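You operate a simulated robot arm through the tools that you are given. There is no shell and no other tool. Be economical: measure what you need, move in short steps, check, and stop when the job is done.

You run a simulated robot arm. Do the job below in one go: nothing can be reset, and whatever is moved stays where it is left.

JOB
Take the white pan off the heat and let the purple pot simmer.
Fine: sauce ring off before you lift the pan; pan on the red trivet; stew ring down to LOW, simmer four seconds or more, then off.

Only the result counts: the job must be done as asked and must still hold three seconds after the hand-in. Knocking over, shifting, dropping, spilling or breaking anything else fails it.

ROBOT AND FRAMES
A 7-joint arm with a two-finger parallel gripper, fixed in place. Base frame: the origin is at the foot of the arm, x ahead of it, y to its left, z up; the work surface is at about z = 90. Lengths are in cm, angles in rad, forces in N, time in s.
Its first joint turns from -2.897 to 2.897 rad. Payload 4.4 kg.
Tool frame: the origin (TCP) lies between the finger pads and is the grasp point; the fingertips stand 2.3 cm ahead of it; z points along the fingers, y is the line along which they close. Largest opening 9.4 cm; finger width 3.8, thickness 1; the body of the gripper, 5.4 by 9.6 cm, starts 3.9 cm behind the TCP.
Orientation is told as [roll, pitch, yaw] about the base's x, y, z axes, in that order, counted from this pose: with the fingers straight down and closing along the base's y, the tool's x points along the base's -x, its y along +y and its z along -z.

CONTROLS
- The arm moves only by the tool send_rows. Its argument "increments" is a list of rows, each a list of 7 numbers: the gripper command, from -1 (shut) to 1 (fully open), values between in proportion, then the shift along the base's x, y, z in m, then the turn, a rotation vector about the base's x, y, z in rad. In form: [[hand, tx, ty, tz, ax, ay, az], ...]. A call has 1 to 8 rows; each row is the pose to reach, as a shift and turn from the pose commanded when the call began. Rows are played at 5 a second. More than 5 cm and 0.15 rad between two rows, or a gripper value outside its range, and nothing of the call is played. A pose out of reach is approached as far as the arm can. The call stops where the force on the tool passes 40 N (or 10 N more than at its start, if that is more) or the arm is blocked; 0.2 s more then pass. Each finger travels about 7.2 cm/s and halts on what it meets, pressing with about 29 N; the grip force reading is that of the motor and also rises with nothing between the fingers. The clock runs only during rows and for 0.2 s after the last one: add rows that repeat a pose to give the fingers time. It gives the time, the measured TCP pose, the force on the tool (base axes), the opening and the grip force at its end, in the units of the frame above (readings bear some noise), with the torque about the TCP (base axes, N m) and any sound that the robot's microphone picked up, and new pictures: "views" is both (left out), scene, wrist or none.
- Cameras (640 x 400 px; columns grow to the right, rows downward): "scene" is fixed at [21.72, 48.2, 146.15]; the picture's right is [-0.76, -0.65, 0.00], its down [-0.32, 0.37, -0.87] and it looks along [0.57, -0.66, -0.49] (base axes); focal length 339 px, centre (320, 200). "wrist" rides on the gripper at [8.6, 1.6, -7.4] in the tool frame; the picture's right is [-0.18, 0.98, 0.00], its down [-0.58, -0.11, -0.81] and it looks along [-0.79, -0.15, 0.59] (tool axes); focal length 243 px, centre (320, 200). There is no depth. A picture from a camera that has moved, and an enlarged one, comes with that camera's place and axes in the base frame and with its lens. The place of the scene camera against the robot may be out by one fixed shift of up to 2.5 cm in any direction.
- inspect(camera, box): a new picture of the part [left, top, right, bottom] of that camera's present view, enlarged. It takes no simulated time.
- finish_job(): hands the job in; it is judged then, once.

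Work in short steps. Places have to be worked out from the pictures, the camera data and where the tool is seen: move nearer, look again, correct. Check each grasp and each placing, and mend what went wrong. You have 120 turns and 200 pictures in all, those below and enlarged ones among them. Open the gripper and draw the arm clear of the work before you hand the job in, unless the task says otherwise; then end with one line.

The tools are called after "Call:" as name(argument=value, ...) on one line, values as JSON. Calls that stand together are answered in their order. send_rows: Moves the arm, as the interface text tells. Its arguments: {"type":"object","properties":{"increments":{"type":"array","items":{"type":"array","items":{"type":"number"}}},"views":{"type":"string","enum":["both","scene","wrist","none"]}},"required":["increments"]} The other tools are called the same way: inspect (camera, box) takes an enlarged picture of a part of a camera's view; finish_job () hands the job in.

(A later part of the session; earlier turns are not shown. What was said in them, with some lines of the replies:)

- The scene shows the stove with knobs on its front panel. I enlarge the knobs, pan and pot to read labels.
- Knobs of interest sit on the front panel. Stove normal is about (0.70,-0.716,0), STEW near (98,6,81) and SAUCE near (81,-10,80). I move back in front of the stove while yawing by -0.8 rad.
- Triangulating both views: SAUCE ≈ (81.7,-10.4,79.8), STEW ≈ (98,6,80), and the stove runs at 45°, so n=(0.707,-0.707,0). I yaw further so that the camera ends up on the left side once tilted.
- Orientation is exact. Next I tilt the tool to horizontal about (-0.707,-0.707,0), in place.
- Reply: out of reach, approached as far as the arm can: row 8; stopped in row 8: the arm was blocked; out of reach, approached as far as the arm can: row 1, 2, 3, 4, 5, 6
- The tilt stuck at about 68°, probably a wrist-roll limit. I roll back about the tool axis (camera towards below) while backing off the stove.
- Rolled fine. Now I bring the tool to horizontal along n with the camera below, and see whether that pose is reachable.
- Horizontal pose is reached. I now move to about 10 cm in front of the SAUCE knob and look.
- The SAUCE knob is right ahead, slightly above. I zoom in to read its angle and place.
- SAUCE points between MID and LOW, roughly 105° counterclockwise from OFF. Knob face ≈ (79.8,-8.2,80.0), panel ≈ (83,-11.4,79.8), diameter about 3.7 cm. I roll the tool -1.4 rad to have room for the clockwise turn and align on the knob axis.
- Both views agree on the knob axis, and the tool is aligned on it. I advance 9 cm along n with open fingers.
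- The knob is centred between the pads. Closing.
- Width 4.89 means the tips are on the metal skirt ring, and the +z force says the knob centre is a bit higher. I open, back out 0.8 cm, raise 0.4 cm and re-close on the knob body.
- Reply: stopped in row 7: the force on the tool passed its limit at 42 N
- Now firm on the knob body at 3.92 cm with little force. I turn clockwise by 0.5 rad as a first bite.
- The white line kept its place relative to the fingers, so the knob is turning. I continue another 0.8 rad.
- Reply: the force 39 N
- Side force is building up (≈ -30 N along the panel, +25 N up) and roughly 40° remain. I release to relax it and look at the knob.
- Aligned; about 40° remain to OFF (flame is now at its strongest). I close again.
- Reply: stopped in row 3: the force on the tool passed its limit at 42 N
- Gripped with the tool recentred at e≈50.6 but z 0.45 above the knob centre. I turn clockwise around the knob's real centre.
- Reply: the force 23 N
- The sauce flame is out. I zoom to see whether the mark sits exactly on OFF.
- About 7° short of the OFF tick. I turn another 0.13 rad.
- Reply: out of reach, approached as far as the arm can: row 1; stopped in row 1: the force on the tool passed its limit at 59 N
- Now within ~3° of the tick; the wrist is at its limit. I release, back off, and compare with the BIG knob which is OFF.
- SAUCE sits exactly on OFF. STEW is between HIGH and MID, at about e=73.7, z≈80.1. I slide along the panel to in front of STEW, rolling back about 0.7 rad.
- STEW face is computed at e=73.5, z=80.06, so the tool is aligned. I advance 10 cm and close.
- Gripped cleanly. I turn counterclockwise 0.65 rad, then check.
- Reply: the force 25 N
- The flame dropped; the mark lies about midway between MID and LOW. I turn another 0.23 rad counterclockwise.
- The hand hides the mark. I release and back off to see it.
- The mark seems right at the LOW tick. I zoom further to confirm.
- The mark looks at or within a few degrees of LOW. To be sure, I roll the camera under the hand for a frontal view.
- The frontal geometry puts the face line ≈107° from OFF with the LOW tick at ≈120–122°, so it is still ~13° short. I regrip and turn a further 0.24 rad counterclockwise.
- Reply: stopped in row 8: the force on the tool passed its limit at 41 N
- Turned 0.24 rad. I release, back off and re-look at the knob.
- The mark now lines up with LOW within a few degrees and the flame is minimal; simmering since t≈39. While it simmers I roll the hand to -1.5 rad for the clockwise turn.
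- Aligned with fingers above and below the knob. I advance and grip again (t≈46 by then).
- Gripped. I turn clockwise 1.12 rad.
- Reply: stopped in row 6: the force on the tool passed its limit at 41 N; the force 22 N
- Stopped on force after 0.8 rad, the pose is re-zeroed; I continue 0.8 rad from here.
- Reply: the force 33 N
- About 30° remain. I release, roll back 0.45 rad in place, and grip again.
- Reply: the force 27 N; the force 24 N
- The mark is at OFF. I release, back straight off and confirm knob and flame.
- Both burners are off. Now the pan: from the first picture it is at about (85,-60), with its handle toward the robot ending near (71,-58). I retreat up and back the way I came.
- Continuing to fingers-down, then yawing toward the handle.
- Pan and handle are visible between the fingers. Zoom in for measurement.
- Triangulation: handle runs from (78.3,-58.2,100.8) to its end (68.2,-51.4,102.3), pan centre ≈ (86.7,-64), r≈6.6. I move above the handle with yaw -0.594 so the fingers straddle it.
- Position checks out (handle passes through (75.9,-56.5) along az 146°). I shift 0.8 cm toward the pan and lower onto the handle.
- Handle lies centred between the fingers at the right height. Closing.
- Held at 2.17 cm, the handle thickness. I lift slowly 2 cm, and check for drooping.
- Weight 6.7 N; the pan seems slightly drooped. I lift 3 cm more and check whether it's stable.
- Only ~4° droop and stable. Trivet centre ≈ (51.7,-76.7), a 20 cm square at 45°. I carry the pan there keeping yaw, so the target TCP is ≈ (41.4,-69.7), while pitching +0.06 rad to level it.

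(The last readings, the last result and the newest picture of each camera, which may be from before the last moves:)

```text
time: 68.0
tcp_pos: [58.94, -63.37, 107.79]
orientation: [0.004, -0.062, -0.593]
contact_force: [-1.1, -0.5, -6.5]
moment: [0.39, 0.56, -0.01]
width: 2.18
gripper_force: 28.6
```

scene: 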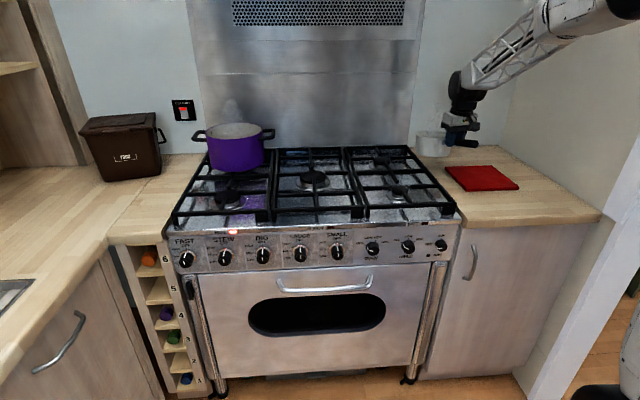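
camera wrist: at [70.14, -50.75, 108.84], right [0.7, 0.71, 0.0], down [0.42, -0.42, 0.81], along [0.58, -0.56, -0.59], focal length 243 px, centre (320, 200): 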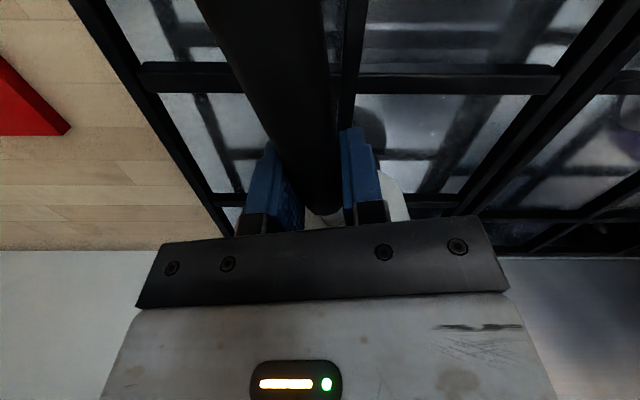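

Transport is stable. Continue to above the trivet.

Call:
send_rows(increments=[[-1, -0.015, -0.005, 0, 0, 0, 0], [-1, -0.04, -0.014, 0, 0, 0, 0], [-1, -0.065, -0.023, 0, 0, 0, 0], [-1, -0.09, -0.032, 0, 0, 0, 0], [-1, -0.115, -0.041, 0, 0, 0, 0], [-1, -0.14, -0.05, 0, 0, 0, 0], [-1, -0.165, -0.06, 0, 0, 0, 0], [-1, -0.175, -0.063, 0, 0, 0, 0]])

Call:
inspect(camera="scene", box=[400, 110, 560, 210])

```text
time: 69.8
tcp_pos: [41.63, -69.66, 108.01]
orientation: [0.004, -0.06, -0.591]
contact_force: [-0.2, 0.2, -6.8]
moment: [0.4, 0.52, 0.02]
width: 2.2
gripper_force: 29.0
camera wrist: at [34.84, -63.25, 114.81], right [0.7, 0.71, 0.01], down [0.38, -0.39, 0.84], along [0.6, -0.58, -0.54], focal length 243 px, centre (320, 200)
```

scene: 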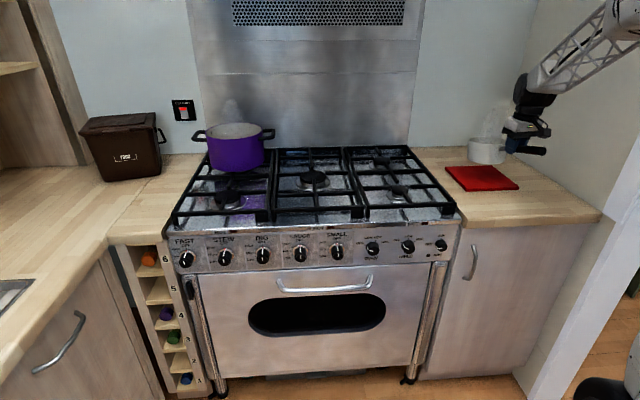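
wrist: 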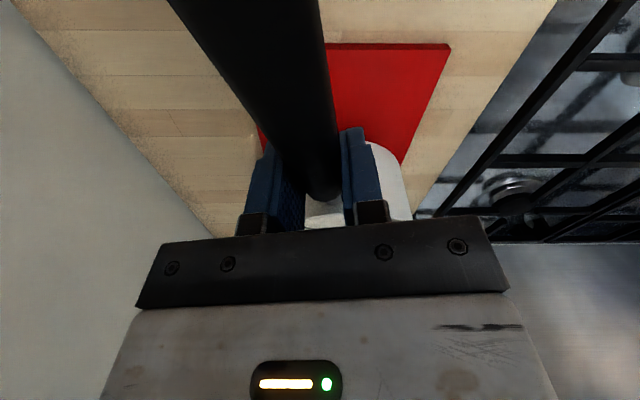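

```text
4.00 times, centred on (480, 160) of scene
camera zoom: at [21.72, 48.2, 146.15], right [-0.76, -0.65, 0.0], down [-0.32, 0.37, -0.87], along [0.57, -0.66, -0.49], focal length 1354 px, centre (-320, 360)
```

zoom: 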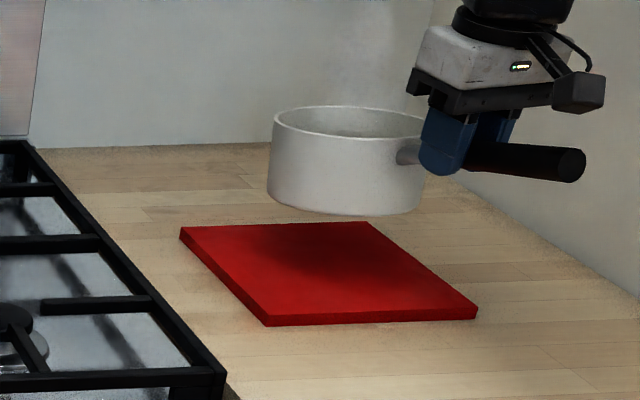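

The pan is level and above the trivet, with its bottom at ≈98.5 and the trivet top ≈91.5. I lower 5 cm.

Call:
send_rows(increments=[[-1, 0, 0, -0.015, 0, 0, 0], [-1, 0, 0, -0.03, 0, 0, 0], [-1, 0, 0, -0.042, 0, 0, 0], [-1, 0, 0, -0.05, 0, 0, 0], [-1, 0, 0, -0.05, 0, 0, 0]], views="none")

Call:
inspect(camera="scene", box=[400, 110, 560, 210])

```text
time: 71.0
tcp_pos: [41.53, -69.7, 103.05]
orientation: [0.004, -0.061, -0.592]
contact_force: [0.7, -0.3, -7.0]
moment: [0.37, 0.56, 0.03]
width: 2.17
gripper_force: 28.7
```

```text
4.00 times, centred on (480, 160) of scene
camera zoom: at [21.72, 48.2, 146.15], right [-0.76, -0.65, 0.0], down [-0.32, 0.37, -0.87], along [0.57, -0.66, -0.49], focal length 1354 px, centre (-320, 360)
```

zoom: 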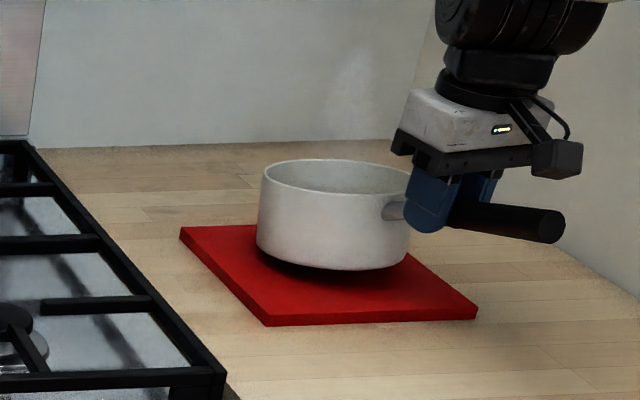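

Well over the trivet, about 2 cm to go. I lower in small steps watching the force.

Call:
send_rows(increments=[[-1, 0, 0, -0.004, 0, 0, 0], [-1, 0, 0, -0.008, 0, 0, 0], [-1, 0, 0, -0.012, 0, 0, 0], [-1, 0, 0, -0.016, 0, 0, 0]], views="none")

Call:
inspect(camera="scene", box=[400, 110, 560, 210])

```text
time: 72.0
tcp_pos: [41.59, -69.66, 101.36]
orientation: [0.003, -0.062, -0.592]
contact_force: [-6.9, 3.2, 4.2]
moment: [-0.41, -0.49, -0.04]
width: 2.22
gripper_force: 29.1
```

```text
4.00 times, centred on (480, 160) of scene
camera zoom: at [21.72, 48.2, 146.15], right [-0.76, -0.65, 0.0], down [-0.32, 0.37, -0.87], along [0.57, -0.66, -0.49], focal length 1354 px, centre (-320, 360)
```

zoom: 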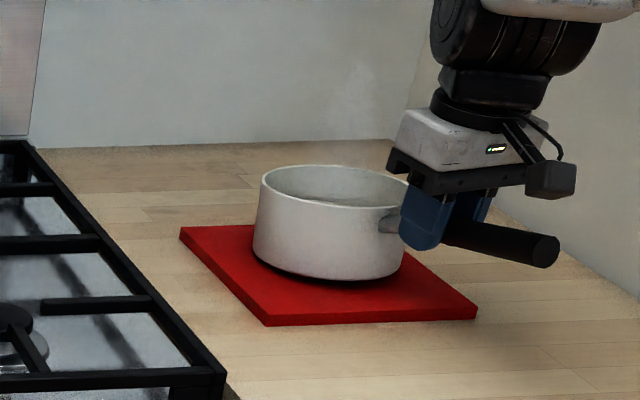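

The far edge of the pan has touched (force and moment reversed). I lower another 0.5 cm to seat it.

Call:
send_rows(increments=[[-1, 0, 0, -0.0025, 0, 0, 0], [-1, 0, 0, -0.005, 0, 0, 0], [-1, 0, 0, -0.005, 0, 0, 0]], views="none")

Call:
inspect(camera="scene", box=[420, 130, 540, 205])

```text
time: 72.8
tcp_pos: [41.62, -69.58, 100.79]
orientation: [0.002, -0.06, -0.592]
contact_force: [-3.4, 2.0, 1.9]
moment: [-0.37, -0.55, -0.03]
width: 2.17
gripper_force: 28.9
```

```text
5.33 times, centred on (480, 168) of scene
camera zoom: at [21.72, 48.2, 146.15], right [-0.76, -0.65, 0.0], down [-0.32, 0.37, -0.87], along [0.57, -0.66, -0.49], focal length 1806 px, centre (-533, 373)
```

zoom: 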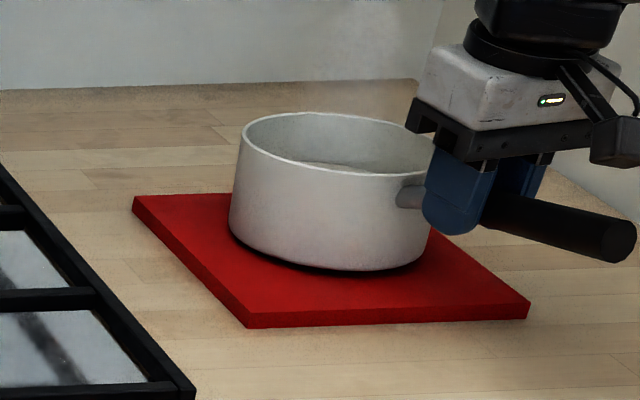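

Force balance says only the far edge carries load: the pan is still nose-down by ~6°. I keep lowering the handle side in small steps.

Call:
send_rows(increments=[[-1, 0, 0, -0.003, 0, 0, 0], [-1, 0, 0, -0.006, 0, 0, 0], [-1, 0, 0, -0.006, 0, 0, 0]], views="none")

Call:
inspect(camera="scene", box=[420, 130, 540, 205])

```text
time: 73.6
tcp_pos: [41.51, -69.64, 100.25]
orientation: [0.004, -0.061, -0.592]
contact_force: [-3.9, 2.4, 2.3]
moment: [-0.42, -0.5, -0.06]
width: 2.19
gripper_force: 28.7
```

```text
5.33 times, centred on (480, 168) of scene
camera zoom: at [21.72, 48.2, 146.15], right [-0.76, -0.65, 0.0], down [-0.32, 0.37, -0.87], along [0.57, -0.66, -0.49], focal length 1806 px, centre (-533, 373)
```

zoom: 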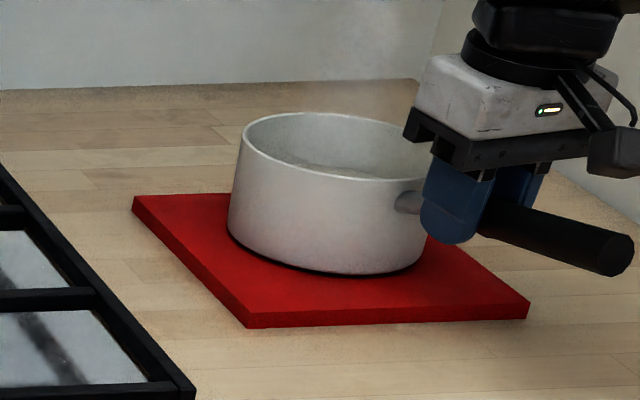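

Gap is closing and handle slope is nearing level. Another 0.6 cm.

Call:
send_rows(increments=[[-1, 0, 0, -0.003, 0, 0, 0], [-1, 0, 0, -0.006, 0, 0, 0], [-1, 0, 0, -0.006, 0, 0, 0]], views="none")

Call:
inspect(camera="scene", box=[420, 130, 540, 205])

```text
time: 74.4
tcp_pos: [41.4, -69.69, 99.69]
orientation: [0.002, -0.062, -0.591]
contact_force: [-6.5, 4.4, 15.2]
moment: [-0.13, -0.08, 0.0]
width: 2.2
gripper_force: 29.0
```

```text
5.33 times, centred on (480, 168) of scene
camera zoom: at [21.72, 48.2, 146.15], right [-0.76, -0.65, 0.0], down [-0.32, 0.37, -0.87], along [0.57, -0.66, -0.49], focal length 1806 px, centre (-533, 373)
```

zoom: 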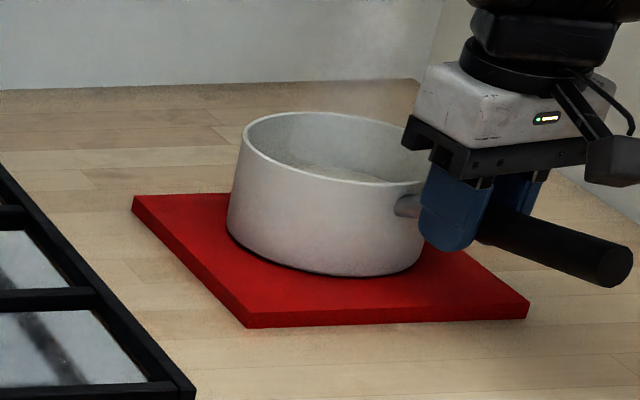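

Force jumped and the moment vanished: the pan sits flat. I relax 0.15 cm, then open gently.

Call:
send_rows(increments=[[-1, 0, 0, 0.0015, 0, 0, 0], [-0.4, 0, 0, 0.0015, 0, 0, 0], [-0.2, 0, 0, 0.0015, 0, 0, 0], [0.1, 0, 0, 0.0015, 0, 0, 0], [0.4, 0, 0, 0.0015, 0, 0, 0], [0.8, 0, 0, 0.0015, 0, 0, 0], [0.8, 0, 0, 0.0015, 0, 0, 0]])

Call:
inspect(camera="scene", box=[420, 130, 540, 205])

```text
time: 76.0
tcp_pos: [41.66, -69.7, 99.65]
orientation: [0.003, -0.062, -0.592]
contact_force: [0.1, -0.7, 0.7]
moment: [-0.03, -0.03, 0.0]
width: 8.46
gripper_force: 0.1
camera wrist: at [34.78, -63.22, 106.66], right [0.7, 0.71, 0.01], down [0.38, -0.39, 0.84], along [0.6, -0.58, -0.54], focal length 243 px, centre (320, 200)
```

scene: 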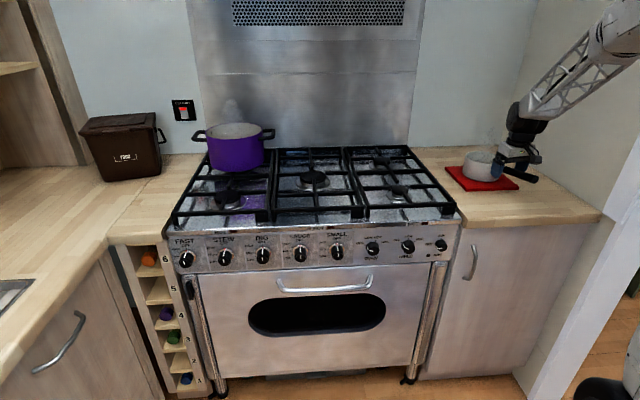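
wrist: 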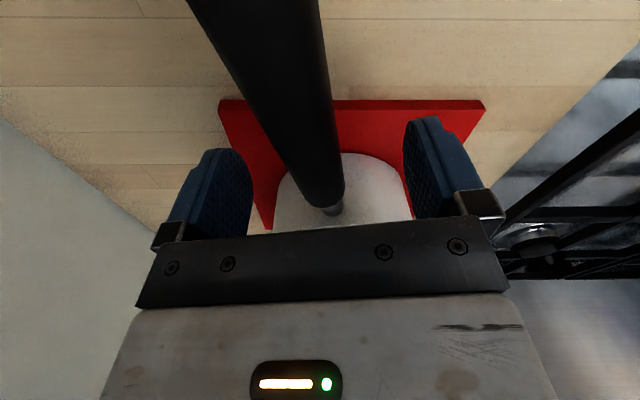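

```text
5.33 times, centred on (480, 168) of scene
camera zoom: at [21.72, 48.2, 146.15], right [-0.76, -0.65, 0.0], down [-0.32, 0.37, -0.87], along [0.57, -0.66, -0.49], focal length 1806 px, centre (-533, 373)
```

zoom: 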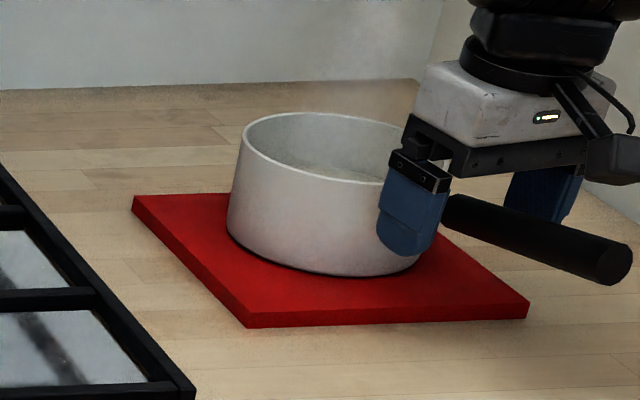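

Released cleanly; the pan rests on the trivet. I raise the arm straight up and draw it clear.

Call:
send_rows(increments=[[0.8, 0, 0, 0.03, 0, 0, 0], [0.8, 0, 0, 0.07, 0, 0, 0], [0.8, 0, 0, 0.11, 0, 0, 0], [0.8, 0, 0, 0.15, 0, 0, 0], [0.8, -0.02, 0.04, 0.17, 0, 0, 0], [0.8, -0.02, 0.085, 0.18, 0, 0, 0], [0.8, -0.02, 0.13, 0.18, 0, 0, 0], [0.8, -0.02, 0.175, 0.18, 0, 0, 0]])

Call:
inspect(camera="scene", box=[420, 130, 540, 205])

Call:
inspect(camera="scene", box=[165, 130, 465, 280])

```text
time: 77.8
tcp_pos: [39.62, -52.1, 117.84]
orientation: [0.003, -0.059, -0.591]
contact_force: [0.7, 0.8, -0.3]
moment: [0.01, 0.0, -0.03]
width: 8.46
gripper_force: 0.0
camera wrist: at [32.81, -45.62, 124.69], right [0.7, 0.71, 0.01], down [0.38, -0.39, 0.84], along [0.6, -0.58, -0.54], focal length 243 px, centre (320, 200)
```

scene: 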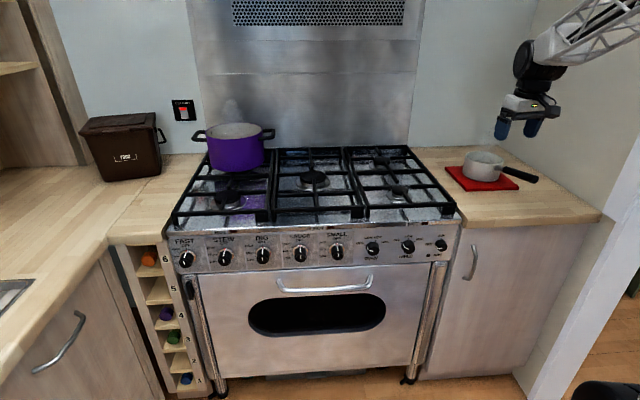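
wrist: 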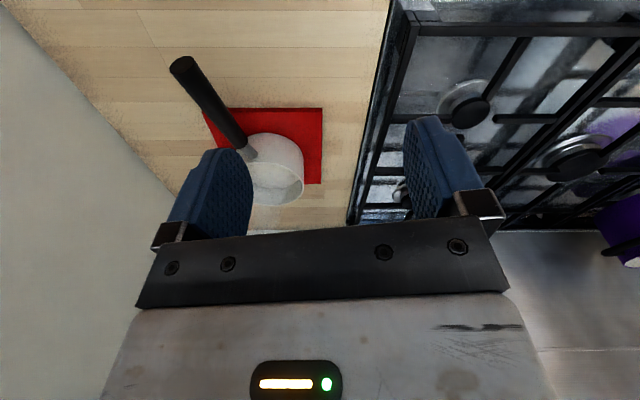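

```text
5.33 times, centred on (480, 168) of scene
camera zoom: at [21.72, 48.2, 146.15], right [-0.76, -0.65, 0.0], down [-0.32, 0.37, -0.87], along [0.57, -0.66, -0.49], focal length 1806 px, centre (-533, 373)
```

zoom: 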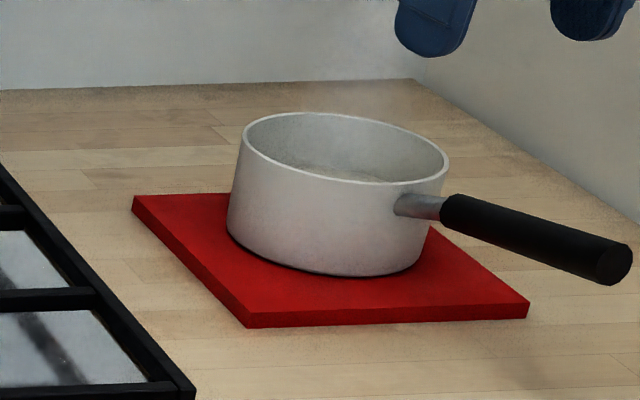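

```text
2.13 times, centred on (315, 205) of scene
camera zoom: at [21.72, 48.2, 146.15], right [-0.76, -0.65, 0.0], down [-0.32, 0.37, -0.87], along [0.57, -0.66, -0.49], focal length 722 px, centre (331, 189)
```

zoom: 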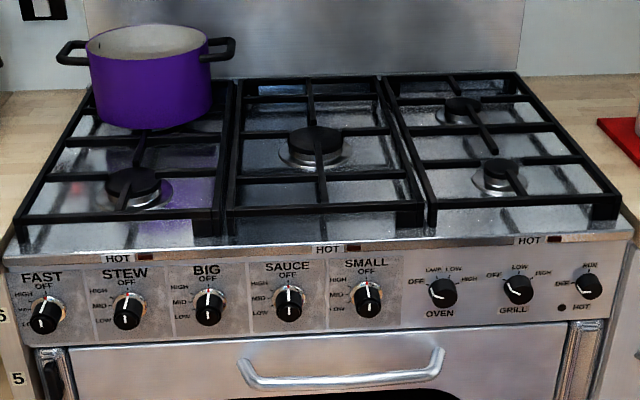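

All knobs are at OFF, no flames are burning, the pan stands fully on the trivet and the arm is clear. Handing in.

Call:
finish_job()

```text
The job is handed in.
```

I turned the sauce ring off, moved the white pan onto the red trivet, and simmered the purple pot on LOW for about 7 s. Its ring is now off too, and the arm is clear. By the pictures, the stew knob sat within about 5° of the LOW mark while it simmered.
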